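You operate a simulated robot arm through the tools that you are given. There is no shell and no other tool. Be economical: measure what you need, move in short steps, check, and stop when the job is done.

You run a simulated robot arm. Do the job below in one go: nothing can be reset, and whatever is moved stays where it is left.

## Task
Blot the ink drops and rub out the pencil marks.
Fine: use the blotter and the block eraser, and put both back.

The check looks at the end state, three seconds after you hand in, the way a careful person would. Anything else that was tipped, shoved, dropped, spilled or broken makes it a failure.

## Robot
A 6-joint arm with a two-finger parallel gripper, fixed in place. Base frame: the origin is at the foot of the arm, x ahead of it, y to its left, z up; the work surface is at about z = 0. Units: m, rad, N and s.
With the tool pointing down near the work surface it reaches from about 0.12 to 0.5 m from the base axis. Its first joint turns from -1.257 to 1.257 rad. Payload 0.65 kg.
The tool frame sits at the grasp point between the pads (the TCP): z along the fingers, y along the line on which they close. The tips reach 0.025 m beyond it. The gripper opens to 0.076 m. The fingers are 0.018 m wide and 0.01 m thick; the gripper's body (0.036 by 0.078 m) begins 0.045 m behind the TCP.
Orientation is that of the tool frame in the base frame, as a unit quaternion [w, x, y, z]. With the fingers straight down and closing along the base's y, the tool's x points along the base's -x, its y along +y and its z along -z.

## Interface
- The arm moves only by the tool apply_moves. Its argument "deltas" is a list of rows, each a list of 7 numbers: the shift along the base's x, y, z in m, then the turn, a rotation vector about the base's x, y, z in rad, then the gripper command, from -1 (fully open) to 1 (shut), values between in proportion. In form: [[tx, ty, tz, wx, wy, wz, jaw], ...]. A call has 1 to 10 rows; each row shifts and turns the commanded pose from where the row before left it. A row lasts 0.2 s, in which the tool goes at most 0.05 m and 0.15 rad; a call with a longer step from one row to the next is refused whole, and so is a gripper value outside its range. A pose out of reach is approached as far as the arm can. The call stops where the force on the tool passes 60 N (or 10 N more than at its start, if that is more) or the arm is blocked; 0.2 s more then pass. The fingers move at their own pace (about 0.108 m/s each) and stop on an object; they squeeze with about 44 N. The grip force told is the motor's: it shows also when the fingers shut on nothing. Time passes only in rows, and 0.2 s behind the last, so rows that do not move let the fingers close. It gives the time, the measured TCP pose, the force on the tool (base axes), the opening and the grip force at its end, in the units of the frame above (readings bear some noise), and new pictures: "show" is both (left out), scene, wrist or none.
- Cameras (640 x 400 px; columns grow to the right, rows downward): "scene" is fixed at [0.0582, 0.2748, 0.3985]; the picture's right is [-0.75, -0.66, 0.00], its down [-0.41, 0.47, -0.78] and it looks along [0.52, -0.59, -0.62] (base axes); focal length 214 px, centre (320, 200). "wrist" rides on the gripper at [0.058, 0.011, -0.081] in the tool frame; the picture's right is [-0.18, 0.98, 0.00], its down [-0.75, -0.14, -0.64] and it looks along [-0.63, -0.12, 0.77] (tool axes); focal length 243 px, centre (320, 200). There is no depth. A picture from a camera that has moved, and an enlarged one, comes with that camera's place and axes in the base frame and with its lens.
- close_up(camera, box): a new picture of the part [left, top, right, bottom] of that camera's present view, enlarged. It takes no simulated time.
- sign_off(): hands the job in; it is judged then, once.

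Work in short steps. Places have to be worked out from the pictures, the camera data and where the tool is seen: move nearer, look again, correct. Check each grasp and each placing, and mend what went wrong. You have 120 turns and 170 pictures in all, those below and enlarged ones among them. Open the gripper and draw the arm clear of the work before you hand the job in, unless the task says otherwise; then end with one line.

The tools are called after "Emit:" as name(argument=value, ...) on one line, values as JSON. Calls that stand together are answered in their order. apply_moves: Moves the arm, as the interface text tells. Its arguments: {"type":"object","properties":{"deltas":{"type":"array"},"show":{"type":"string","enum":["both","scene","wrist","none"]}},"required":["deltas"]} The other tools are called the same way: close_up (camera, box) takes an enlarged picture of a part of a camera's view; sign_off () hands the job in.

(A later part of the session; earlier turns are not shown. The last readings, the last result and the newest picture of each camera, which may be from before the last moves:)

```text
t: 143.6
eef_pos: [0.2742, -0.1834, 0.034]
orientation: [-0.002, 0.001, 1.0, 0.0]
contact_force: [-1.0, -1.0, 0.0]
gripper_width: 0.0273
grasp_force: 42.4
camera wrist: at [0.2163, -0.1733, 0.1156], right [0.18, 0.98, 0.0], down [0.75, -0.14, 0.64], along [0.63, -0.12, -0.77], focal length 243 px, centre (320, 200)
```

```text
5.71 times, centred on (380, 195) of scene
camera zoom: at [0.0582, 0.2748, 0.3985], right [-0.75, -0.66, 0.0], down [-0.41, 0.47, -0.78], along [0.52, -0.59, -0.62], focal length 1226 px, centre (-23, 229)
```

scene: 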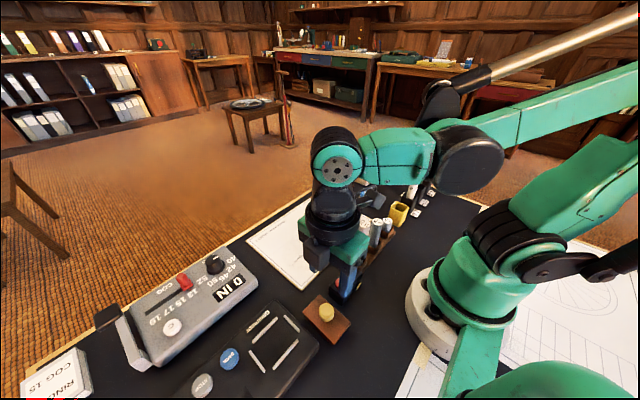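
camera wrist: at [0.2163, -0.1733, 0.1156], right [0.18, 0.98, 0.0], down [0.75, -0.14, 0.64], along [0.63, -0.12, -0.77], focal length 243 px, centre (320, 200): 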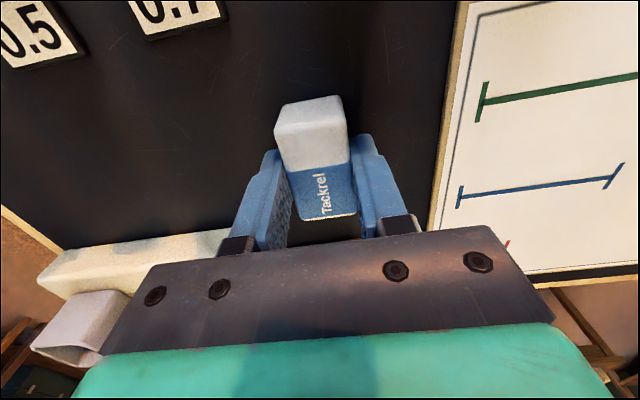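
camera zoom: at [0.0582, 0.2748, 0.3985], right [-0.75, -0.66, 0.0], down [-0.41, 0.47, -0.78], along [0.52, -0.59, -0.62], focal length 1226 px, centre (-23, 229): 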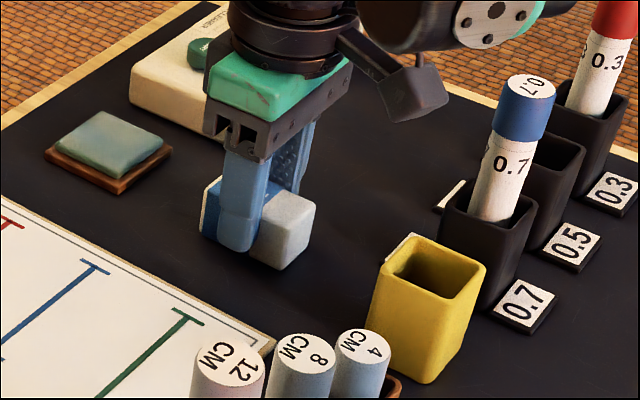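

Gripped (0.0273 wide); home is TCP (0.274, -0.1845, 0.034). I lift and carry it over the wheel, tilting so the white end points down.

Emit:
apply_moves(deltas=[[0, 0, 0.03, 0, 0, 0, 1], [0, 0, 0.045, 0, 0, 0, 1], [0, 0.01, 0.045, 0, 0, 0, 1], [0.003, 0.04, 0, 0, 0, 0, 1], [0.003, 0.04, 0, 0, 0, 0, 1], [0.003, 0.04, 0, 0, 0, 0, 1], [0.003, 0.04, 0, 0, -0.1, 0, 1], [0.003, 0.04, 0, 0, -0.1, 0, 1], [0.003, 0.04, 0, 0, -0.1, 0, 1], [0.003, 0.003, -0.03, 0, -0.05, 0, 1]], show="both")

Emit:
close_up(camera="scene", box=[250, 150, 370, 280])

```text
t: 145.8
eef_pos: [0.2927, 0.0675, 0.1249]
orientation: [0.173, 0.0, 0.985, 0.001]
contact_force: [0.3, 0.5, -0.7]
gripper_width: 0.027
grasp_force: 42.0
camera wrist: at [0.2104, 0.0792, 0.1818], right [0.17, 0.98, 0.06], down [0.49, -0.14, 0.86], along [0.86, -0.12, -0.5], focal length 243 px, centre (320, 200)
```

scene: 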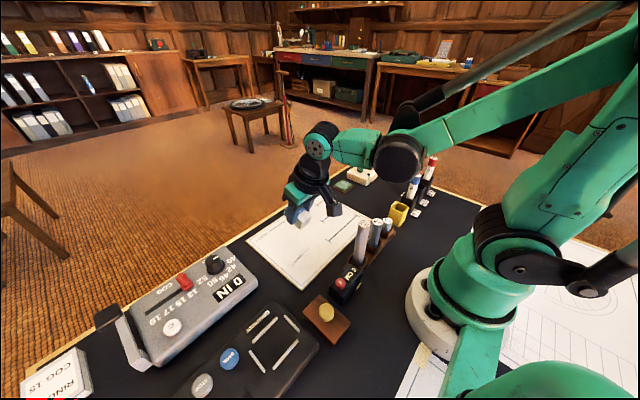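
wrist: 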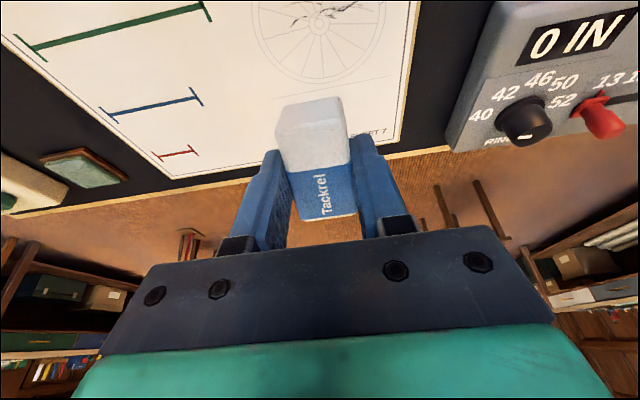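

```text
3.08 times, centred on (310, 215) of scene
camera zoom: at [0.0582, 0.2748, 0.3985], right [-0.75, -0.66, 0.0], down [-0.41, 0.47, -0.78], along [0.52, -0.59, -0.62], focal length 660 px, centre (351, 154)
```

zoom: 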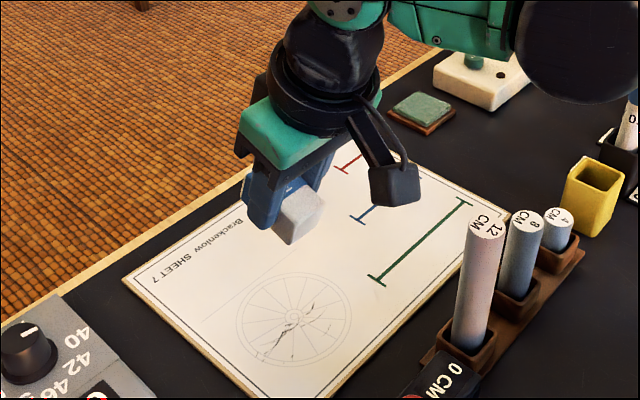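

The white end is down and there's clearance to the tubes. I lower to contact gently.

Emit:
apply_moves(deltas=[[0, 0.002, -0.04, 0, 0, 0, 1], [0, 0, -0.03, 0, 0, 0, 1], [0, 0, -0.006, 0, 0, 0, 1], [0, 0, 0, 0, 0, 0, 1]], show="scene")

Emit:
apply_moves(deltas=[[0, 0, -0.002, 0, 0, 0, 1], [0, 0, 0, 0, 0, 0, 1]], show="none")

Emit:
apply_moves(deltas=[[0, 0, -0.001, 0, 0, 0, 1], [0, 0, 0, 0, 0, 0, 1]], show="none")

```text
t: 146.8
eef_pos: [0.2926, 0.0697, 0.0514]
orientation: [0.173, 0.0, 0.985, 0.0]
contact_force: [-0.1, 0.3, 0.1]
gripper_width: 0.0272
grasp_force: 42.1
```

scene: 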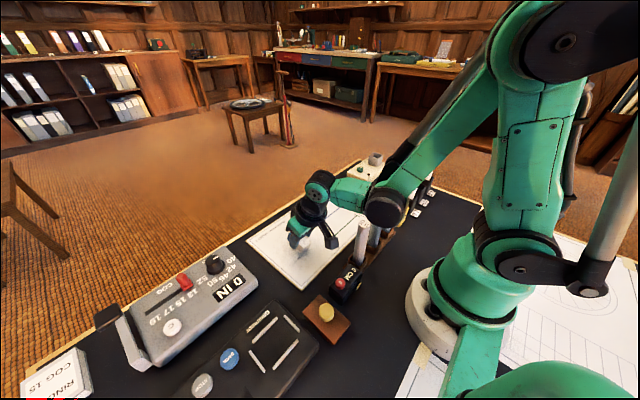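

```text
t: 147.3
eef_pos: [0.293, 0.07, 0.0483]
orientation: [0.173, 0.0, 0.985, 0.001]
contact_force: [0.0, 0.2, -0.6]
gripper_width: 0.0273
grasp_force: 42.4
```

```text
t: 147.9
eef_pos: [0.2928, 0.072, 0.0487]
orientation: [0.172, 0.0, 0.985, 0.002]
contact_force: [-0.5, -0.2, -0.2]
gripper_width: 0.027
grasp_force: 41.7
```

Emit:
apply_moves(deltas=[[0, 0, -0.0015, 0, 0, 0, 1], [0, 0, 0, 0, 0, 0, 1]], show="none")

Emit:
apply_moves(deltas=[[0, 0, -0.001, 0, 0, 0, 1], [0, 0, 0, 0, 0, 0, 1]], show="none")

Emit:
apply_moves(deltas=[[0, 0, -0.001, 0, 0, 0, 1], [0, 0, 0, 0, 0, 0, 1]], show="none")

Emit:
close_up(camera="scene", box=[260, 190, 360, 280])

```text
t: 148.6
eef_pos: [0.2937, 0.0714, 0.0464]
orientation: [0.173, 0.0, 0.985, 0.001]
contact_force: [0.0, 0.0, -0.7]
gripper_width: 0.0271
grasp_force: 42.1
```

```text
t: 149.2
eef_pos: [0.2929, 0.0716, 0.0437]
orientation: [0.173, 0.0, 0.985, 0.001]
contact_force: [-0.9, -0.4, -0.6]
gripper_width: 0.027
grasp_force: 41.9
```

```text
t: 149.8
eef_pos: [0.2919, 0.0727, 0.0444]
orientation: [0.173, 0.0, 0.985, 0.001]
contact_force: [-1.1, -0.4, 8.8]
gripper_width: 0.0271
grasp_force: 42.6
```

```text
4.44 times, centred on (310, 235) of scene
camera zoom: at [0.0582, 0.2747, 0.3985], right [-0.75, -0.66, 0.0], down [-0.41, 0.47, -0.78], along [0.52, -0.59, -0.62], focal length 953 px, centre (364, 44)
```

zoom: 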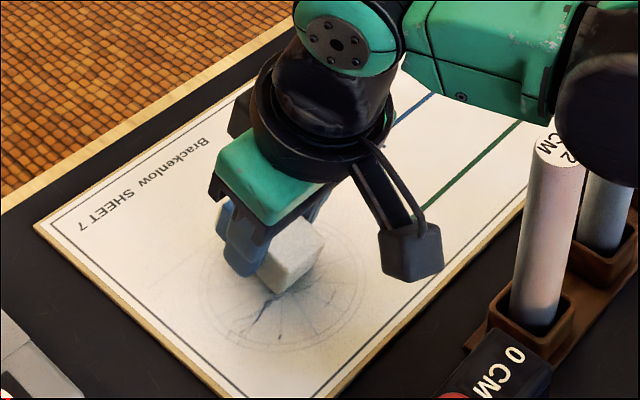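

Contact at 8.8 N on the scribble. I rub back and forth along x.

Emit:
apply_moves(deltas=[[-0.012, 0, 0, 0, 0, 0, 1], [-0.012, 0, 0, 0, 0, 0, 1], [0.012, 0, 0, 0, 0, 0, 1], [0.012, 0, 0, 0, 0, 0, 1], [0.012, 0, 0, 0, 0, 0, 1], [-0.012, 0, 0, 0, 0, 0, 1], [-0.012, 0, 0, 0, 0, 0, 1], [-0.012, 0, 0, 0, 0, 0, 1], [0.012, 0, 0, 0, 0, 0, 1], [0.012, 0, 0, 0, 0, 0, 1]], show="none")

Emit:
apply_moves(deltas=[[0, 0, 0.03, 0, 0, 0, 1], [0.02, 0, 0.04, 0, 0, 0, 1]], show="none")

Emit:
close_up(camera="scene", box=[260, 210, 360, 290])

```text
t: 151.9
eef_pos: [0.2928, 0.0711, 0.0421]
orientation: [0.171, 0.0, 0.985, 0.0]
contact_force: [-12.8, 1.4, 14.5]
gripper_width: 0.0271
grasp_force: 41.7
```

```text
t: 152.6
eef_pos: [0.3155, 0.0712, 0.1123]
orientation: [0.173, 0.0, 0.985, 0.0]
contact_force: [-0.4, 0.0, 0.0]
gripper_width: 0.0272
grasp_force: 41.7
```

```text
5.00 times, centred on (310, 250) of scene
camera zoom: at [0.0582, 0.2748, 0.3985], right [-0.75, -0.66, 0.0], down [-0.41, 0.47, -0.78], along [0.52, -0.59, -0.62], focal length 1072 px, centre (370, -50)
```

zoom: 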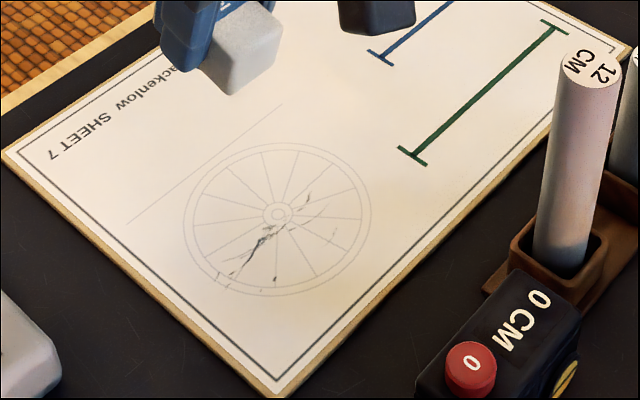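

The marks near y≈0.07 faded and the printed wheel stays intact. I continue rubbing there, then at y≈0.092.

Emit:
apply_moves(deltas=[[-0.02, 0, -0.04, 0, 0, 0, 1], [0, -0.003, -0.029, 0, 0, 0, 1], [0.008, 0, -0.001, 0, 0, 0, 1], [-0.015, 0, 0, 0, 0, 0, 1], [-0.015, 0, 0, 0, 0, 0, 1], [-0.008, 0, 0, 0, 0, 0, 1], [0.015, 0, 0, 0, 0, 0, 1], [0.015, 0, 0, 0, 0, 0, 1], [0.008, 0, 0, 0, 0, 0, 1], [-0.015, 0, 0, 0, 0, 0, 1]], show="none")

Emit:
apply_moves(deltas=[[-0.015, 0, 0, 0, 0, 0, 1], [-0.008, 0, 0, 0, 0, 0, 1], [0.015, 0, 0, 0, 0, 0, 1], [0.015, 0, 0, 0, 0, 0, 1], [0.008, 0, 0, 0, 0, 0, 1], [-0.015, 0, 0, 0, 0, 0, 1], [-0.015, 0, 0, 0, 0, 0, 1], [-0.008, 0, 0, 0, 0, 0, 1], [0.015, 0, 0, 0, 0, 0, 1], [0.015, 0, 0, 0, 0, 0, 1]], show="none")

Emit:
apply_moves(deltas=[[0, 0.01, 0, 0, 0, 0, 1], [0, 0.012, 0, 0, 0, 0, 1], [-0.015, 0, 0, 0, 0, 0, 1], [-0.015, 0, 0, 0, 0, 0, 1], [0.015, 0, 0, 0, 0, 0, 1], [0.015, 0, 0, 0, 0, 0, 1], [0.008, 0, 0, 0, 0, 0, 1], [-0.015, 0, 0, 0, 0, 0, 1], [-0.015, 0, 0, 0, 0, 0, 1], [-0.008, 0, 0, 0, 0, 0, 1]], show="none")

Emit:
close_up(camera="scene", box=[260, 210, 360, 290])

```text
t: 154.8
eef_pos: [0.2872, 0.0701, 0.0423]
orientation: [0.173, 0.0, 0.985, 0.001]
contact_force: [-0.9, 0.4, -0.9]
gripper_width: 0.0273
grasp_force: 41.8
```

```text
t: 156.9
eef_pos: [0.292, 0.0732, 0.0456]
orientation: [0.173, 0.0, 0.985, 0.0]
contact_force: [0.2, -0.6, -0.2]
gripper_width: 0.0269
grasp_force: 41.7
```

```text
t: 159.2
eef_pos: [0.2625, 0.0908, 0.0459]
orientation: [0.174, 0.0, 0.985, 0.0]
contact_force: [0.1, -0.3, -1.3]
gripper_width: 0.0272
grasp_force: 41.4
```

```text
5.00 times, centred on (310, 250) of scene
camera zoom: at [0.0582, 0.2748, 0.3985], right [-0.75, -0.66, 0.0], down [-0.41, 0.47, -0.78], along [0.52, -0.59, -0.62], focal length 1072 px, centre (370, -50)
```

zoom: 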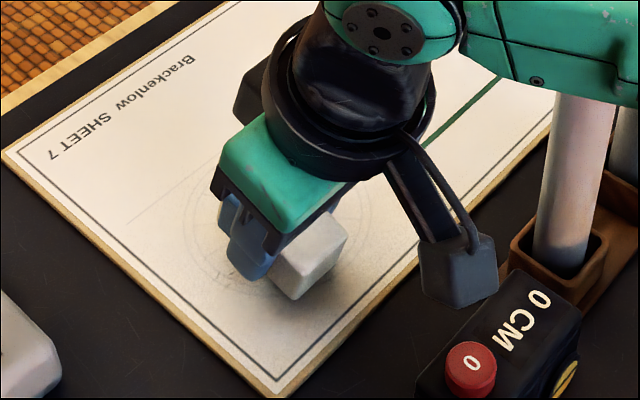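

No contact now (the eraser has pivoted a little in the grip). I lower until contact and continue.

Emit:
apply_moves(deltas=[[0.015, 0, -0.001, 0, 0, 0, 1], [0, 0, 0, 0, 0, 0, 1]], show="none")

Emit:
apply_moves(deltas=[[0, 0, -0.001, 0, 0, 0, 1], [0, 0, 0, 0, 0, 0, 1]], show="none")

Emit:
apply_moves(deltas=[[0, 0, -0.001, 0, 0, 0, 1], [0, 0, 0, 0, 0, 0, 1]], show="none")

```text
t: 159.8
eef_pos: [0.2789, 0.0904, 0.0422]
orientation: [0.173, -0.001, 0.985, 0.001]
contact_force: [1.2, -0.1, -1.2]
gripper_width: 0.0274
grasp_force: 41.9
```

```text
t: 160.3
eef_pos: [0.2782, 0.0921, 0.0407]
orientation: [0.172, 0.0, 0.985, 0.001]
contact_force: [-0.5, -0.7, 29.3]
gripper_width: 0.0271
grasp_force: 41.7
```

```text
t: 160.9
eef_pos: [0.2779, 0.0925, 0.0402]
orientation: [0.173, -0.001, 0.985, 0.001]
contact_force: [3.6, -2.3, 49.8]
gripper_width: 0.027
grasp_force: 42.4
```

Slightly too firm, so I ease up 1.2 mm and rub.

Emit:
apply_moves(deltas=[[0, 0, 0.0012, 0, 0, 0, 1], [0.012, 0, 0, 0, 0, 0, 1], [0.014, 0, 0, 0, 0, 0, 1], [-0.014, 0, 0, 0, 0, 0, 1], [-0.014, 0, 0, 0, 0, 0, 1], [-0.012, 0, 0, 0, 0, 0, 1], [0.014, 0, 0, 0, 0, 0, 1], [0.014, 0, 0, 0, 0, 0, 1], [0.012, 0, 0, 0, 0, 0, 1]], show="none")

Emit:
apply_moves(deltas=[[-0.014, 0, 0, 0, 0, 0, 1], [-0.014, 0, 0, 0, 0, 0, 1], [-0.012, 0, 0, 0, 0, 0, 1], [0.014, 0, 0, 0, 0, 0, 1], [0.014, 0, 0, 0, 0, 0, 1], [0.012, 0, 0, 0, 0, 0, 1]], show="none")

Emit:
apply_moves(deltas=[[0.02, 0, 0.03, 0, 0, 0, 1], [0.02, 0, 0.04, 0, 0, 0, 1]], show="none")

Emit:
close_up(camera="scene", box=[260, 210, 360, 290])

```text
t: 162.9
eef_pos: [0.3047, 0.0917, 0.0412]
orientation: [0.172, 0.0, 0.985, 0.001]
contact_force: [-1.2, 0.3, -0.3]
gripper_width: 0.0271
grasp_force: 41.7
```

```text
t: 164.3
eef_pos: [0.3049, 0.0927, 0.0414]
orientation: [0.173, 0.0, 0.985, 0.001]
contact_force: [0.4, 0.6, -1.0]
gripper_width: 0.027
grasp_force: 41.6
```

```text
t: 164.9
eef_pos: [0.3433, 0.0925, 0.1144]
orientation: [0.172, -0.001, 0.985, 0.001]
contact_force: [-0.3, 0.3, 0.1]
gripper_width: 0.0272
grasp_force: 41.8
```

```text
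5.00 times, centred on (310, 250) of scene
camera zoom: at [0.0582, 0.2748, 0.3985], right [-0.75, -0.66, 0.0], down [-0.41, 0.47, -0.78], along [0.52, -0.59, -0.62], focal length 1072 px, centre (370, -50)
```

zoom: 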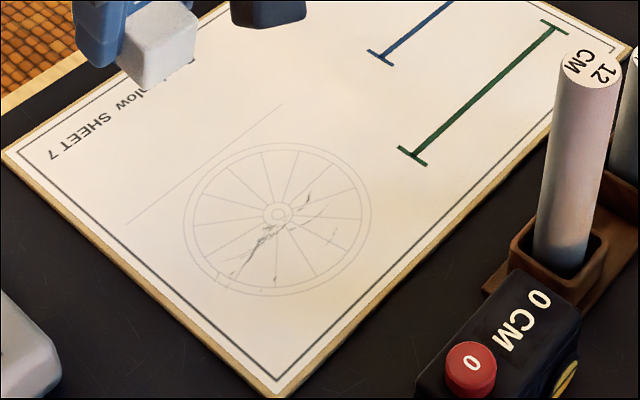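

Still fading; the eraser slowly pivots up, so I let each stroke creep down slightly.

Emit:
apply_moves(deltas=[[-0.02, 0, -0.04, 0, 0, 0, 1], [-0.02, 0, -0.03, 0, 0, 0, 1], [-0.014, 0, -0.0008, 0, 0, 0, 1], [-0.014, 0, -0.0004, 0, 0, 0, 1], [-0.012, 0, 0, 0, 0, 0, 1], [0.014, 0, -0.0003, 0, 0, 0, 1], [0.014, 0, 0, 0, 0, 0, 1]], show="none")

Emit:
apply_moves(deltas=[[0.012, 0, 0, 0, 0, 0, 1], [-0.014, 0, -0.0003, 0, 0, 0, 1], [-0.014, 0, 0, 0, 0, 0, 1], [-0.012, 0, 0, 0, 0, 0, 1], [0.014, 0, -0.0003, 0, 0, 0, 1], [0.014, 0, 0, 0, 0, 0, 1]], show="none")

Emit:
apply_moves(deltas=[[0.012, 0, 0, 0, 0, 0, 1], [-0.014, 0, -0.0003, 0, 0, 0, 1], [-0.014, 0, 0, 0, 0, 0, 1], [-0.012, 0, 0, 0, 0, 0, 1], [0.014, 0, -0.0003, 0, 0, 0, 1], [0.014, 0, 0, 0, 0, 0, 1]], show="none")

```text
t: 166.6
eef_pos: [0.2928, 0.092, 0.0399]
orientation: [0.172, 0.0, 0.985, 0.001]
contact_force: [-23.2, -0.3, 27.4]
gripper_width: 0.0271
grasp_force: 42.3
```

```text
t: 167.9
eef_pos: [0.2954, 0.0907, 0.0391]
orientation: [0.173, 0.0, 0.985, 0.0]
contact_force: [0.4, 0.6, -0.8]
gripper_width: 0.0275
grasp_force: 41.9
```

```text
t: 169.3
eef_pos: [0.2927, 0.0913, 0.0397]
orientation: [0.173, 0.001, 0.985, 0.001]
contact_force: [0.1, 0.2, -0.4]
gripper_width: 0.0269
grasp_force: 42.0
```

Emit:
apply_moves(deltas=[[0.02, 0, 0.04, 0, 0, 0, 1], [0.03, 0, 0.03, 0, 0, 0, 1]], show="wrist")

Emit:
close_up(camera="scene", box=[250, 150, 360, 290])

```text
t: 169.9
eef_pos: [0.3437, 0.0891, 0.1102]
orientation: [0.172, 0.0, 0.985, 0.0]
contact_force: [0.8, -0.2, 0.0]
gripper_width: 0.0271
grasp_force: 42.5
camera wrist: at [0.2608, 0.1008, 0.1665], right [0.17, 0.98, 0.06], down [0.49, -0.14, 0.86], along [0.85, -0.12, -0.51], focal length 243 px, centre (320, 200)
```

wrist: 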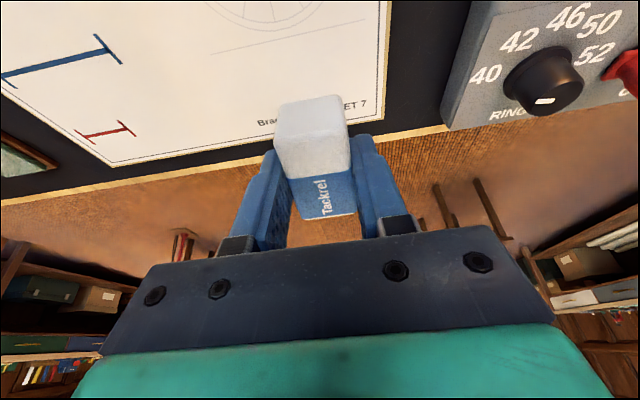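

```text
2.86 times, centred on (305, 220) of scene
camera zoom: at [0.0582, 0.2748, 0.3985], right [-0.75, -0.66, 0.0], down [-0.41, 0.47, -0.78], along [0.52, -0.59, -0.62], focal length 613 px, centre (363, 143)
```

zoom: 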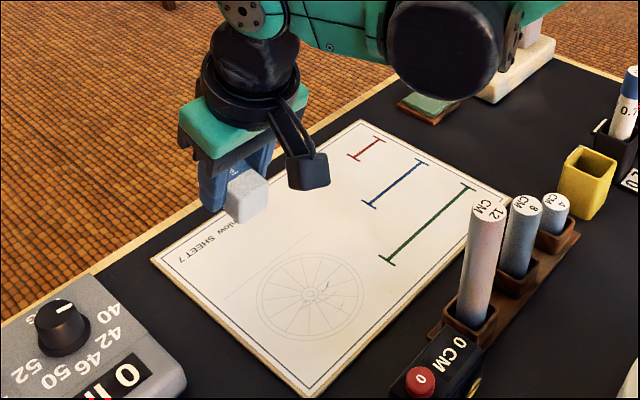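

The scribble is very faint now. I continue with a bit more downward creep, covering y≈0.092, then the outer bits.

Emit:
apply_moves(deltas=[[-0.03, 0, -0.035, 0, 0, 0, 1], [-0.02, 0, -0.034, 0, 0, 0, 1], [-0.006, 0, -0.0018, 0, 0, 0, 1]], show="none")

Emit:
apply_moves(deltas=[[-0.008, 0, -0.0003, 0, 0, 0, 1], [-0.012, 0, -0.0003, 0, 0, 0, 1]], show="none")

Emit:
apply_moves(deltas=[[0.012, 0, -0.0004, 0, 0, 0, 1], [0.012, 0, -0.0003, 0, 0, 0, 1], [0.012, 0, -0.0003, 0, 0, 0, 1]], show="none")

Emit:
apply_moves(deltas=[[-0.012, 0, -0.0003, 0, 0, 0, 1], [-0.012, 0, -0.0002, 0, 0, 0, 1], [-0.012, 0, -0.0002, 0, 0, 0, 1]], show="none")

```text
t: 170.7
eef_pos: [0.2918, 0.0921, 0.0389]
orientation: [0.179, -0.001, 0.984, 0.001]
contact_force: [-0.2, 0.7, 30.5]
gripper_width: 0.0273
grasp_force: 41.6
stopped in row 3: the force on the tool passed its limit (the readings are from after the stop); the commanded pose is now the measured one
```

```text
t: 171.3
eef_pos: [0.2732, 0.094, 0.0401]
orientation: [0.183, -0.001, 0.983, 0.001]
contact_force: [31.2, -3.4, 38.8]
gripper_width: 0.0272
grasp_force: 41.9
```

```text
t: 172.1
eef_pos: [0.3074, 0.0935, 0.0358]
orientation: [0.178, -0.001, 0.984, 0.001]
contact_force: [-21.3, 1.0, 25.8]
gripper_width: 0.0273
grasp_force: 42.3
```

```text
t: 172.9
eef_pos: [0.2705, 0.0911, 0.0366]
orientation: [0.178, 0.001, 0.984, 0.0]
contact_force: [-0.5, 0.0, -0.1]
gripper_width: 0.027
grasp_force: 42.3
```

Emit:
apply_moves(deltas=[[0.03, 0, 0.035, 0, 0, 0, 1], [0.03, 0, 0.035, 0, 0.05, 0, 1], [0.01, 0, 0, 0, 0.1, 0, 1]], show="none")

Emit:
close_up(camera="scene", box=[260, 210, 360, 290])

Emit:
close_up(camera="scene", box=[260, 150, 340, 230])

```text
t: 173.7
eef_pos: [0.3417, 0.0885, 0.1056]
orientation: [0.105, 0.0, 0.994, 0.001]
contact_force: [0.2, -0.1, -1.1]
gripper_width: 0.0274
grasp_force: 41.4
```

```text
5.00 times, centred on (310, 250) of scene
camera zoom: at [0.0582, 0.2748, 0.3985], right [-0.75, -0.66, 0.0], down [-0.41, 0.47, -0.78], along [0.52, -0.59, -0.62], focal length 1072 px, centre (370, -50)
```

zoom: 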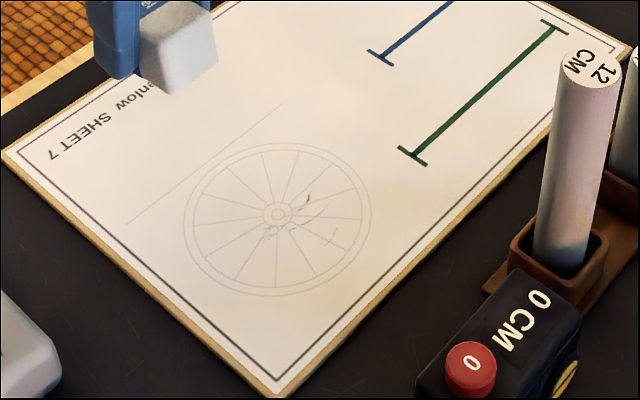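

```text
5.00 times, centred on (300, 190) of scene
camera zoom: at [0.0582, 0.2748, 0.3985], right [-0.75, -0.66, 0.0], down [-0.41, 0.47, -0.78], along [0.52, -0.59, -0.62], focal length 1072 px, centre (420, 250)
```

zoom: 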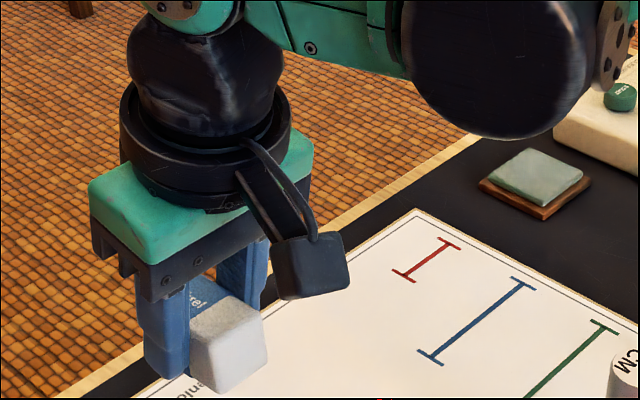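

Everything at y>0.08 is gone; faint bits remain around y 0.058–0.08. Strokes toward -x keep the eraser tilted, so I rub only in that direction there and lift for the returns.

Emit:
apply_moves(deltas=[[-0.01, -0.012, -0.02, 0, -0.1, 0, 1], [-0.015, -0.01, -0.035, 0, -0.05, 0, 1], [-0.005, 0, -0.012, 0, 0, 0, 1], [0, 0, 0, 0, 0, 0, 1]], show="none")

Emit:
apply_moves(deltas=[[-0.002, 0, -0.001, 0, 0, 0, 1]], show="none")

Emit:
apply_moves(deltas=[[-0.002, 0, -0.001, 0, 0, 0, 1]], show="none")

```text
t: 174.7
eef_pos: [0.3112, 0.069, 0.039]
orientation: [0.178, 0.0, 0.984, 0.001]
contact_force: [0.6, 0.0, 0.4]
gripper_width: 0.0272
grasp_force: 42.3
```

```text
t: 175.1
eef_pos: [0.3091, 0.0683, 0.0376]
orientation: [0.178, -0.001, 0.984, 0.0]
contact_force: [0.7, -0.4, 0.2]
gripper_width: 0.0272
grasp_force: 41.9
```

```text
t: 175.5
eef_pos: [0.3085, 0.0695, 0.038]
orientation: [0.179, -0.001, 0.984, 0.001]
contact_force: [-0.4, 0.4, 0.6]
gripper_width: 0.027
grasp_force: 41.9
```

Emit:
apply_moves(deltas=[[-0.002, -0.004, -0.001, 0, 0, 0, 1]], show="none")

Emit:
apply_moves(deltas=[[-0.008, 0, -0.0005, 0, 0, 0, 1], [-0.008, 0, 0, 0, 0, 0, 1]], show="none")

Emit:
close_up(camera="scene", box=[270, 190, 350, 260])

```text
t: 175.9
eef_pos: [0.305, 0.0655, 0.0374]
orientation: [0.179, -0.001, 0.984, 0.001]
contact_force: [0.2, 0.2, -0.7]
gripper_width: 0.0268
grasp_force: 41.9
```

```text
t: 176.5
eef_pos: [0.291, 0.0645, 0.0361]
orientation: [0.18, 0.0, 0.984, 0.001]
contact_force: [6.8, 0.4, 6.3]
gripper_width: 0.0269
grasp_force: 42.0
```

```text
5.71 times, centred on (310, 225) of scene
camera zoom: at [0.0582, 0.2748, 0.3985], right [-0.75, -0.66, 0.0], down [-0.41, 0.47, -0.78], along [0.52, -0.59, -0.62], focal length 1226 px, centre (377, 57)
```

zoom: 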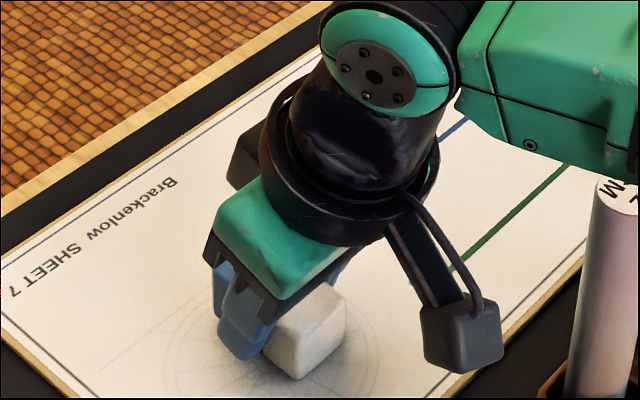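

Contact is light at 6 N. I do repeated -x strokes with lifted returns.

Emit:
apply_moves(deltas=[[-0.01, 0, -0.0003, 0, 0, 0, 1], [-0.012, 0, 0, 0, 0, 0, 1], [0.02, 0, 0.004, 0, 0, 0, 1], [0.018, 0, 0, 0, 0, 0, 1], [0, 0, -0.004, 0, 0, 0, 1], [-0.013, 0, 0, 0, 0, 0, 1], [-0.013, 0, 0, 0, 0, 0, 1], [-0.012, 0, 0, 0, 0, 0, 1]], show="none")

Emit:
apply_moves(deltas=[[0.02, 0, 0.004, 0, 0, 0, 1], [0.018, 0, 0, 0, 0, 0, 1], [0, 0, -0.004, 0, 0, 0, 1], [-0.013, 0, 0, 0, 0, 0, 1], [-0.013, 0, 0, 0, 0, 0, 1], [-0.012, 0, 0, 0, 0, 0, 1]], show="none")

Emit:
apply_moves(deltas=[[0.02, 0.005, 0.004, 0, 0, 0, 1], [0.018, 0.004, 0, 0, 0, 0, 1], [0, 0, -0.004, 0, 0, 0, 1], [-0.013, 0, 0, 0, 0, 0, 1], [-0.013, 0, 0, 0, 0, 0, 1], [-0.012, 0, 0, 0, 0, 0, 1]], show="none")

Emit:
apply_moves(deltas=[[0.03, 0, 0.035, 0, 0, 0, 1], [0.03, 0, 0.035, 0, 0, 0, 1]], show="none")

Emit:
close_up(camera="scene", box=[260, 210, 360, 290])

```text
t: 178.3
eef_pos: [0.2697, 0.0667, 0.0387]
orientation: [0.179, 0.0, 0.984, 0.001]
contact_force: [0.0, 0.9, -0.8]
gripper_width: 0.0271
grasp_force: 41.7
out of reach, approached as far as the arm can: row 2
```

```text
t: 179.7
eef_pos: [0.2695, 0.068, 0.039]
orientation: [0.179, 0.0, 0.984, 0.002]
contact_force: [0.7, -0.8, -0.1]
gripper_width: 0.027
grasp_force: 42.5
```

```text
t: 181.1
eef_pos: [0.2699, 0.0746, 0.0394]
orientation: [0.179, 0.0, 0.984, 0.0]
contact_force: [0.0, 0.3, -0.9]
gripper_width: 0.027
grasp_force: 41.8
```

```text
t: 181.7
eef_pos: [0.3298, 0.0726, 0.1087]
orientation: [0.179, 0.0, 0.984, 0.0]
contact_force: [-0.4, -0.1, -0.4]
gripper_width: 0.027
grasp_force: 42.6
```

```text
5.00 times, centred on (310, 250) of scene
camera zoom: at [0.0582, 0.2748, 0.3985], right [-0.75, -0.66, 0.0], down [-0.41, 0.47, -0.78], along [0.52, -0.59, -0.62], focal length 1072 px, centre (370, -50)
```

zoom: 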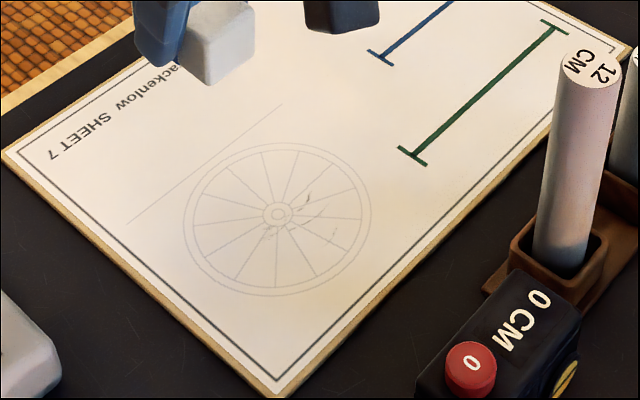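

The reach limit at that tilt raised the tool. I reduce the tilt to near level, press lightly so that the eraser re-seats flat, and then tilt slightly nose-down for the last bits.

Emit:
apply_moves(deltas=[[-0.01, -0.004, -0.02, 0, 0.15, 0, 1], [-0.015, 0, -0.02, 0, 0.16, 0, 1], [-0.005, 0, -0.025, 0, 0, 0, 1], [0, 0, -0.002, 0, 0, 0, 1]], show="none")

Emit:
apply_moves(deltas=[[0, 0, -0.0015, 0, 0, 0, 1]], show="none")

Emit:
apply_moves(deltas=[[0, 0, -0.0015, 0, 0, 0, 1]], show="none")

Emit:
close_up(camera="scene", box=[260, 180, 350, 260])

```text
refused: row 2 steps farther than a row can; nothing moved
```

```text
t: 182.1
eef_pos: [0.331, 0.075, 0.1074]
orientation: [0.178, 0.0, 0.984, 0.001]
contact_force: [0.0, -0.8, -0.9]
gripper_width: 0.0265
grasp_force: 42.2
```

```text
t: 182.5
eef_pos: [0.3296, 0.0752, 0.105]
orientation: [0.178, 0.0, 0.984, 0.001]
contact_force: [0.5, 0.1, -1.7]
gripper_width: 0.0273
grasp_force: 42.3
```

```text
5.00 times, centred on (305, 220) of scene
camera zoom: at [0.0582, 0.2748, 0.3985], right [-0.75, -0.66, 0.0], down [-0.41, 0.47, -0.78], along [0.52, -0.59, -0.62], focal length 1072 px, centre (395, 100)
```

zoom: 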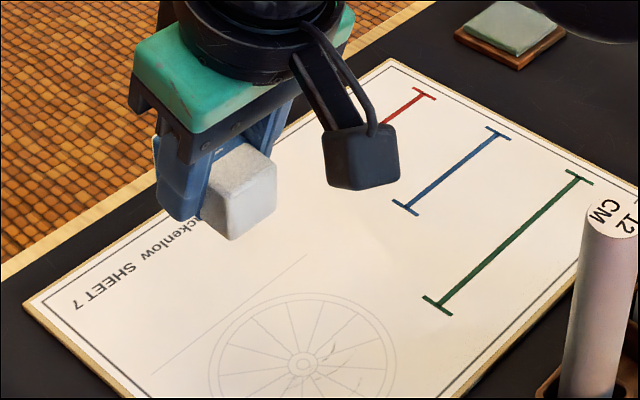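

One rotation step was 0.16 (too large), so I redo it with smaller turns and step by step.

Emit:
apply_moves(deltas=[[-0.01, -0.004, -0.02, 0, 0.11, 0, 1], [-0.015, -0.002, -0.02, 0, 0.11, 0, 1], [-0.005, 0, -0.02, 0, 0.09, 0, 1], [0, 0, -0.001, 0, 0, 0, 1]], show="none")

Emit:
apply_moves(deltas=[[0, 0, -0.0015, 0, 0, 0, 1]], show="none")

Emit:
apply_moves(deltas=[[0, 0, -0.0015, 0, 0, 0, 1]], show="none")

Emit:
close_up(camera="scene", box=[260, 190, 350, 260])

```text
t: 183.5
eef_pos: [0.2986, 0.0699, 0.0448]
orientation: [0.024, 0.0, 1.0, 0.002]
contact_force: [0.1, 0.0, -1.0]
gripper_width: 0.027
grasp_force: 42.1
```

```text
t: 183.9
eef_pos: [0.2994, 0.0695, 0.0426]
orientation: [0.024, 0.0, 1.0, 0.0]
contact_force: [0.1, 0.5, -1.1]
gripper_width: 0.0269
grasp_force: 41.7
```

```text
t: 184.3
eef_pos: [0.3002, 0.0685, 0.0423]
orientation: [0.026, 0.0, 1.0, 0.001]
contact_force: [0.1, -0.4, 0.5]
gripper_width: 0.0271
grasp_force: 42.3
```

```text
5.71 times, centred on (305, 225) of scene
camera zoom: at [0.0582, 0.2748, 0.3985], right [-0.75, -0.66, 0.0], down [-0.41, 0.47, -0.78], along [0.52, -0.59, -0.62], focal length 1226 px, centre (406, 57)
```

zoom: 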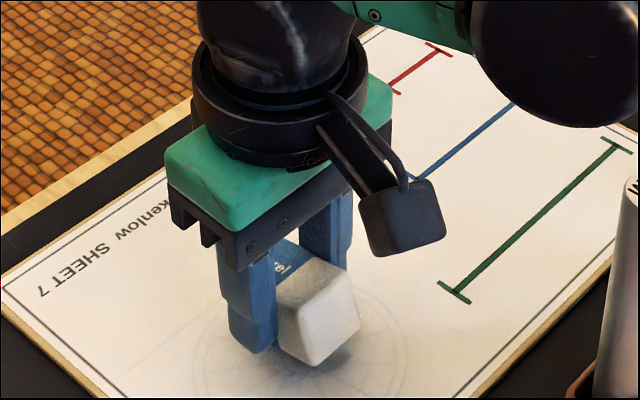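

Emit:
apply_moves(deltas=[[0, 0, -0.002, 0, 0, 0, 1]], show="none")

Emit:
apply_moves(deltas=[[0, 0, -0.0015, 0, 0, 0, 1]], show="none")

Emit:
apply_moves(deltas=[[0, 0, -0.001, 0, 0, 0, 1]], show="none")

```text
t: 184.7
eef_pos: [0.3006, 0.0691, 0.0408]
orientation: [0.025, 0.0, 1.0, 0.001]
contact_force: [0.4, 0.6, -0.6]
gripper_width: 0.0273
grasp_force: 41.6
```

```text
t: 185.1
eef_pos: [0.3009, 0.0689, 0.0382]
orientation: [0.025, -0.001, 1.0, 0.001]
contact_force: [-4.0, 2.3, 39.6]
gripper_width: 0.0272
grasp_force: 42.7
```

```text
t: 185.5
eef_pos: [0.2989, 0.0694, 0.0381]
orientation: [0.025, -0.001, 1.0, 0.001]
contact_force: [-8.8, 1.7, 52.0]
gripper_width: 0.0272
grasp_force: 42.1
```

Pressed flat. I now back off, tilt 0.12 nose-down, and find light contact on the white end.

Emit:
apply_moves(deltas=[[0, 0, 0.005, 0, 0, 0, 1], [-0.002, -0.001, 0, 0, -0.12, 0, 1], [0, 0, -0.001, 0, 0, 0, 1]], show="none")

Emit:
apply_moves(deltas=[[0, 0, -0.001, 0, 0, 0, 1]], show="none")

Emit:
apply_moves(deltas=[[0, 0, -0.001, 0, 0, 0, 1]], show="none")

```text
t: 186.3
eef_pos: [0.2982, 0.0679, 0.0432]
orientation: [0.086, 0.0, 0.996, 0.001]
contact_force: [-0.1, 0.4, -1.0]
gripper_width: 0.0273
grasp_force: 42.0
```

```text
t: 186.7
eef_pos: [0.2974, 0.0677, 0.0414]
orientation: [0.085, 0.0, 0.996, 0.001]
contact_force: [0.2, 0.3, -1.8]
gripper_width: 0.0271
grasp_force: 42.3
```

```text
t: 187.1
eef_pos: [0.297, 0.0678, 0.0403]
orientation: [0.084, 0.0, 0.996, 0.001]
contact_force: [0.0, 0.7, -0.8]
gripper_width: 0.027
grasp_force: 42.2
```

Emit:
apply_moves(deltas=[[0, 0, -0.0008, 0, 0, 0, 1]], show="none")

Emit:
apply_moves(deltas=[[0, 0, -0.0006, 0, 0, 0, 1]], show="none")

Emit:
apply_moves(deltas=[[0, 0, -0.0006, 0, 0, 0, 1]], show="none")

```text
t: 187.5
eef_pos: [0.2971, 0.0679, 0.0396]
orientation: [0.084, -0.001, 0.996, 0.001]
contact_force: [-0.2, 0.5, 0.3]
gripper_width: 0.0274
grasp_force: 41.7
```

```text
t: 187.9
eef_pos: [0.2976, 0.0676, 0.0384]
orientation: [0.085, -0.001, 0.996, 0.001]
contact_force: [-0.1, 0.2, -1.6]
gripper_width: 0.0272
grasp_force: 41.7
```

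```text
t: 188.3
eef_pos: [0.2984, 0.0676, 0.0376]
orientation: [0.085, 0.0, 0.996, 0.001]
contact_force: [0.2, -0.1, -0.2]
gripper_width: 0.0272
grasp_force: 42.0
```

Emit:
apply_moves(deltas=[[0, 0, -0.0008, 0, 0, 0, 1]], show="none")

Emit:
apply_moves(deltas=[[0, 0, -0.0008, 0, 0, 0, 1]], show="none")

Emit:
close_up(camera="scene", box=[260, 190, 350, 260])

```text
t: 188.7
eef_pos: [0.297, 0.0689, 0.0364]
orientation: [0.085, -0.001, 0.996, 0.001]
contact_force: [0.7, -0.6, -0.6]
gripper_width: 0.027
grasp_force: 42.2
```

```text
t: 189.1
eef_pos: [0.2978, 0.0685, 0.0362]
orientation: [0.085, 0.0, 0.996, 0.001]
contact_force: [-0.6, -1.1, -0.7]
gripper_width: 0.0269
grasp_force: 42.1
```

```text
5.71 times, centred on (305, 225) of scene
camera zoom: at [0.0582, 0.2748, 0.3985], right [-0.75, -0.66, 0.0], down [-0.41, 0.47, -0.78], along [0.52, -0.59, -0.62], focal length 1226 px, centre (406, 57)
```

zoom: 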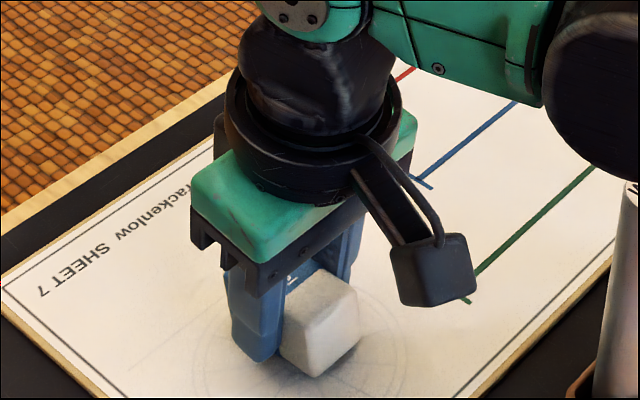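

Emit:
apply_moves(deltas=[[0, 0, -0.0008, 0, 0, 0, 1]], show="none")

Emit:
apply_moves(deltas=[[0, 0, -0.0008, 0, 0, 0, 1]], show="none")

Emit:
apply_moves(deltas=[[0, 0, -0.0008, 0, 0, 0, 1]], show="none")

```text
t: 189.5
eef_pos: [0.2978, 0.068, 0.0354]
orientation: [0.086, -0.001, 0.996, 0.002]
contact_force: [-2.7, 2.7, 17.9]
gripper_width: 0.0271
grasp_force: 41.6
```

```text
t: 189.9
eef_pos: [0.2968, 0.0685, 0.0352]
orientation: [0.086, 0.001, 0.996, 0.0]
contact_force: [-4.5, -0.4, 47.1]
gripper_width: 0.0273
grasp_force: 42.0
```

```text
t: 190.3
eef_pos: [0.2971, 0.0695, 0.034]
orientation: [0.084, 0.0, 0.996, 0.0]
contact_force: [-11.5, -1.5, 47.1]
gripper_width: 0.0271
grasp_force: 42.1
```

Flush contact. I ease to about 20 N and rub in x, watching the force.

Emit:
apply_moves(deltas=[[0, -0.002, 0.0008, 0, 0, 0, 1], [-0.01, 0, 0, 0, 0, 0, 1], [-0.01, 0, 0, 0, 0, 0, 1], [0.01, 0, 0, 0, 0, 0, 1], [0.01, 0, 0, 0, 0, 0, 1], [0.01, 0, 0, 0, 0, 0, 1]], show="none")

Emit:
apply_moves(deltas=[[-0.01, 0, -0.0003, 0, 0, 0, 1], [-0.01, 0, 0, 0, 0, 0, 1], [-0.01, 0, 0, 0, 0, 0, 1], [-0.008, 0, 0, 0, 0, 0, 1], [0.01, 0, 0, 0, 0, 0, 1], [0.01, 0, 0, 0, 0, 0, 1], [0.01, 0, 0, 0, 0, 0, 1]], show="none")

Emit:
apply_moves(deltas=[[0.03, 0, 0.035, 0, 0, 0, 1], [0.03, 0, 0.035, 0, 0, 0, 1]], show="none")

Emit:
close_up(camera="scene", box=[260, 210, 360, 290])

```text
t: 191.7
eef_pos: [0.3059, 0.0669, 0.0351]
orientation: [0.085, -0.001, 0.996, 0.001]
contact_force: [0.6, 0.3, -0.1]
gripper_width: 0.0272
grasp_force: 41.4
```

```text
t: 193.1
eef_pos: [0.2827, 0.0673, 0.0342]
orientation: [0.08, 0.0, 0.997, 0.0]
contact_force: [-3.7, -0.6, 22.4]
gripper_width: 0.0273
grasp_force: 42.5
stopped in row 6: the force on the tool passed its limit (the readings are from after the stop); the commanded pose is now the measured one
```

```text
t: 193.7
eef_pos: [0.3473, 0.0664, 0.1047]
orientation: [0.08, -0.001, 0.997, -0.001]
contact_force: [-0.2, -0.7, -1.5]
gripper_width: 0.0272
grasp_force: 42.5
```

```text
5.00 times, centred on (310, 250) of scene
camera zoom: at [0.0582, 0.2748, 0.3985], right [-0.75, -0.66, 0.0], down [-0.41, 0.47, -0.78], along [0.52, -0.59, -0.62], focal length 1072 px, centre (370, -50)
```

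zoom: 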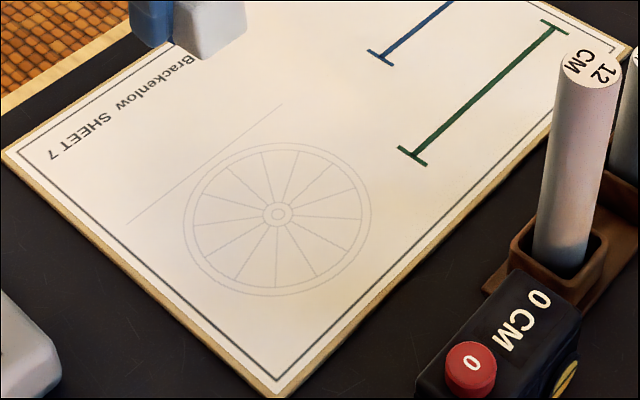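

It looks clean. I check at higher magnification.

Emit:
close_up(camera="scene", box=[290, 232, 340, 272])

Emit:
close_up(camera="scene", box=[250, 205, 310, 255])

```text
10.00 times, centred on (315, 252) of scene
camera zoom: at [0.0582, 0.2748, 0.3985], right [-0.75, -0.66, 0.0], down [-0.41, 0.47, -0.78], along [0.52, -0.59, -0.62], focal length 2145 px, centre (370, -320)
```

zoom: 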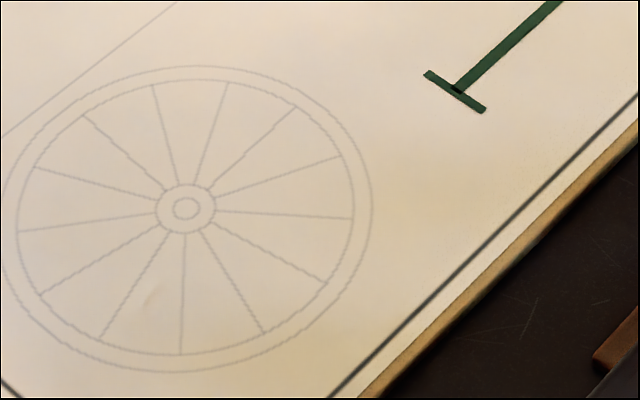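

```text
8.00 times, centred on (280, 230) of scene
camera zoom: at [0.0582, 0.2748, 0.3985], right [-0.75, -0.66, 0.0], down [-0.41, 0.47, -0.78], along [0.52, -0.59, -0.62], focal length 1716 px, centre (640, -40)
```

zoom: 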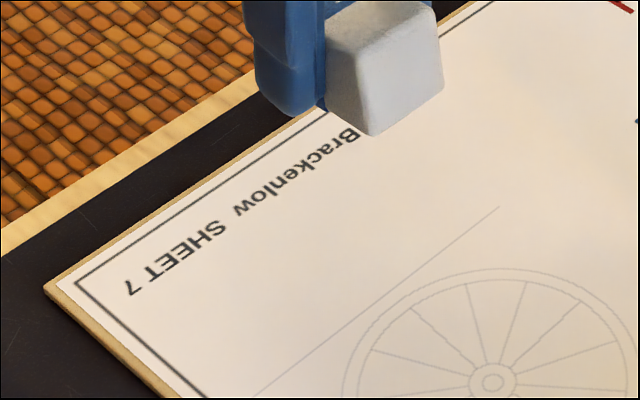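

A trace may remain near (0.283, 0.093), so I give that spot a few more light strokes.

Emit:
apply_moves(deltas=[[-0.025, 0.015, -0.035, 0, 0, 0, 1], [-0.025, 0.012, -0.03, 0, 0, 0, 1], [-0.002, 0, -0.003, 0, 0, 0, 1], [0, 0, -0.001, 0, 0, 0, 1]], show="none")

Emit:
apply_moves(deltas=[[0, 0, -0.0008, 0, 0, 0, 1]], show="none")

```text
t: 194.7
eef_pos: [0.2922, 0.094, 0.0345]
orientation: [0.08, 0.0, 0.997, -0.001]
contact_force: [-0.9, -1.1, 7.4]
gripper_width: 0.0268
grasp_force: 41.7
```

```text
t: 195.1
eef_pos: [0.2927, 0.0927, 0.0342]
orientation: [0.081, 0.0, 0.997, -0.001]
contact_force: [1.0, -0.1, 28.2]
gripper_width: 0.0269
grasp_force: 42.1
```

Emit:
apply_moves(deltas=[[-0.01, 0, 0, 0, 0, 0, 1], [-0.008, 0, 0, 0, 0, 0, 1], [0.01, 0, 0.0002, 0, 0, 0, 1], [0.01, 0, 0, 0, 0, 0, 1], [-0.01, 0, 0, 0, 0, 0, 1], [-0.01, 0, 0, 0, 0, 0, 1], [0.01, 0, 0, 0, 0, 0, 1], [0.01, 0, 0, 0, 0, 0, 1]], show="none")

Emit:
apply_moves(deltas=[[0.02, 0, 0.04, 0, 0, 0, 1], [0.03, 0, 0.035, 0, 0, 0, 1]], show="none")

Emit:
close_up(camera="scene", box=[290, 232, 340, 272])

```text
t: 196.7
eef_pos: [0.276, 0.093, 0.0343]
orientation: [0.075, -0.001, 0.997, -0.001]
contact_force: [-2.7, -1.2, 21.0]
gripper_width: 0.0273
grasp_force: 41.5
stopped in row 7: the force on the tool passed its limit (the readings are from after the stop); the commanded pose is now the measured one
```

```text
t: 197.3
eef_pos: [0.3263, 0.093, 0.1095]
orientation: [0.075, -0.001, 0.997, -0.001]
contact_force: [-0.5, -0.4, -1.5]
gripper_width: 0.0272
grasp_force: 42.2
```

```text
10.00 times, centred on (315, 252) of scene
camera zoom: at [0.0582, 0.2748, 0.3985], right [-0.75, -0.66, 0.0], down [-0.41, 0.47, -0.78], along [0.52, -0.59, -0.62], focal length 2145 px, centre (370, -320)
```

zoom: 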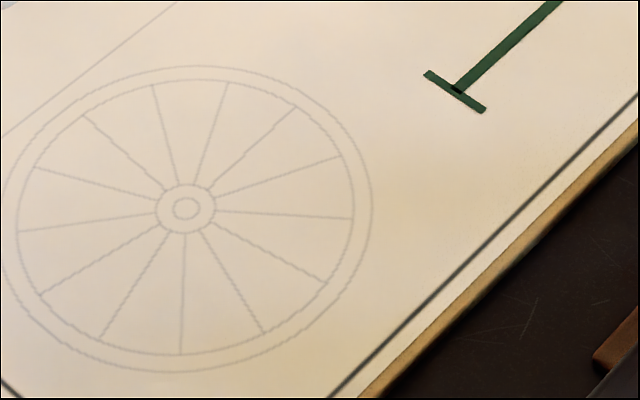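

Clean. I carry the eraser home, keeping the small tool tilt so the eraser stays level.

Emit:
apply_moves(deltas=[[-0.01, -0.01, 0.045, 0, 0, 0, 1], [-0.006, -0.04, 0, 0, 0, 0, 1], [-0.006, -0.04, 0, 0, 0, 0, 1], [-0.006, -0.04, 0, 0, 0, 0, 1], [-0.006, -0.04, 0, 0, 0, 0, 1], [-0.006, -0.04, 0, 0, 0, 0, 1], [-0.006, -0.04, 0, 0, 0, 0, 1], [-0.006, -0.0275, -0.03, 0, 0, 0, 1], [0, 0, -0.045, 0, 0, 0, 1]], show="wrist")

Emit:
close_up(camera="scene", box=[340, 170, 420, 230])

```text
t: 199.3
eef_pos: [0.2734, -0.1835, 0.0799]
orientation: [0.075, -0.001, 0.997, -0.001]
contact_force: [-0.4, -0.8, -1.4]
gripper_width: 0.027
grasp_force: 41.9
camera wrist: at [0.2034, -0.172, 0.151], right [0.18, 0.98, 0.03], down [0.65, -0.14, 0.75], along [0.74, -0.12, -0.66], focal length 243 px, centre (320, 200)
```

wrist: 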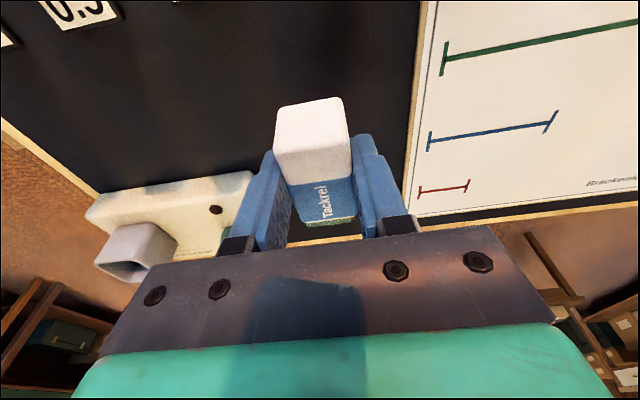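

```text
6.67 times, centred on (380, 200) of scene
camera zoom: at [0.0582, 0.2747, 0.3985], right [-0.75, -0.66, 0.0], down [-0.41, 0.47, -0.78], along [0.52, -0.59, -0.62], focal length 1430 px, centre (-80, 200)
```

zoom: 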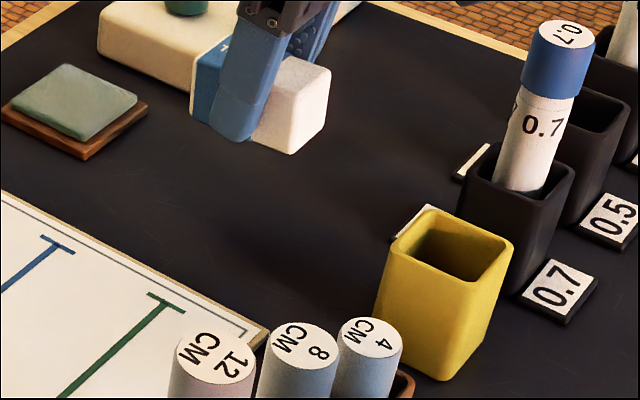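

Emit:
apply_moves(deltas=[[0, 0, -0.03, 0, 0, 0, 1], [0, 0, -0.012, 0, 0, 0, 1], [0, 0, -0.004, 0, 0, 0, 1], [0, 0, 0, 0, 0, 0, 1]], show="none")

Emit:
close_up(camera="scene", box=[340, 170, 420, 230])

```text
t: 200.3
eef_pos: [0.2745, -0.185, 0.0326]
orientation: [0.075, -0.001, 0.997, -0.001]
contact_force: [-0.1, 0.7, -0.8]
gripper_width: 0.0273
grasp_force: 42.6
```

```text
6.67 times, centred on (380, 200) of scene
camera zoom: at [0.0582, 0.2748, 0.3985], right [-0.75, -0.66, 0.0], down [-0.41, 0.47, -0.78], along [0.52, -0.59, -0.62], focal length 1430 px, centre (-80, 200)
```

zoom: 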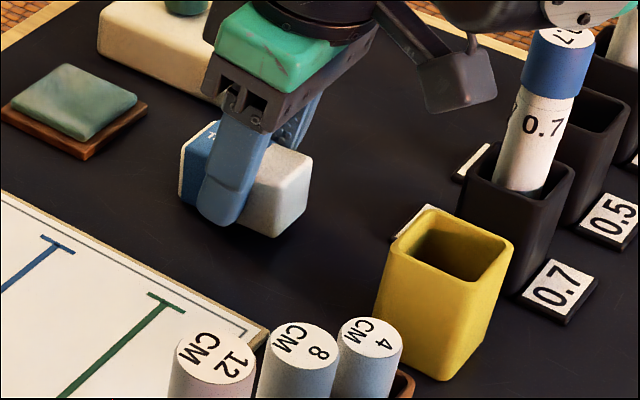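

Nearly matches the original place, only a few mm high. I lower to contact and release.

Emit:
apply_moves(deltas=[[0, 0, -0.0012, 0, 0, 0, 1]], show="none")

Emit:
apply_moves(deltas=[[0, 0, -0.001, 0, 0, 0, 1]], show="none")

Emit:
apply_moves(deltas=[[0, 0, -0.0008, 0, 0, 0, 1]], show="none")

```text
t: 200.7
eef_pos: [0.2745, -0.1838, 0.032]
orientation: [0.074, 0.001, 0.997, -0.001]
contact_force: [0.7, -0.2, -0.3]
gripper_width: 0.0269
grasp_force: 42.3
```

```text
t: 201.1
eef_pos: [0.2736, -0.1855, 0.0317]
orientation: [0.075, -0.001, 0.997, -0.001]
contact_force: [0.4, -0.1, -0.6]
gripper_width: 0.027
grasp_force: 41.9
```

```text
t: 201.5
eef_pos: [0.2738, -0.1849, 0.031]
orientation: [0.075, -0.001, 0.997, -0.001]
contact_force: [-4.9, -0.3, 20.9]
gripper_width: 0.0268
grasp_force: 41.6
```

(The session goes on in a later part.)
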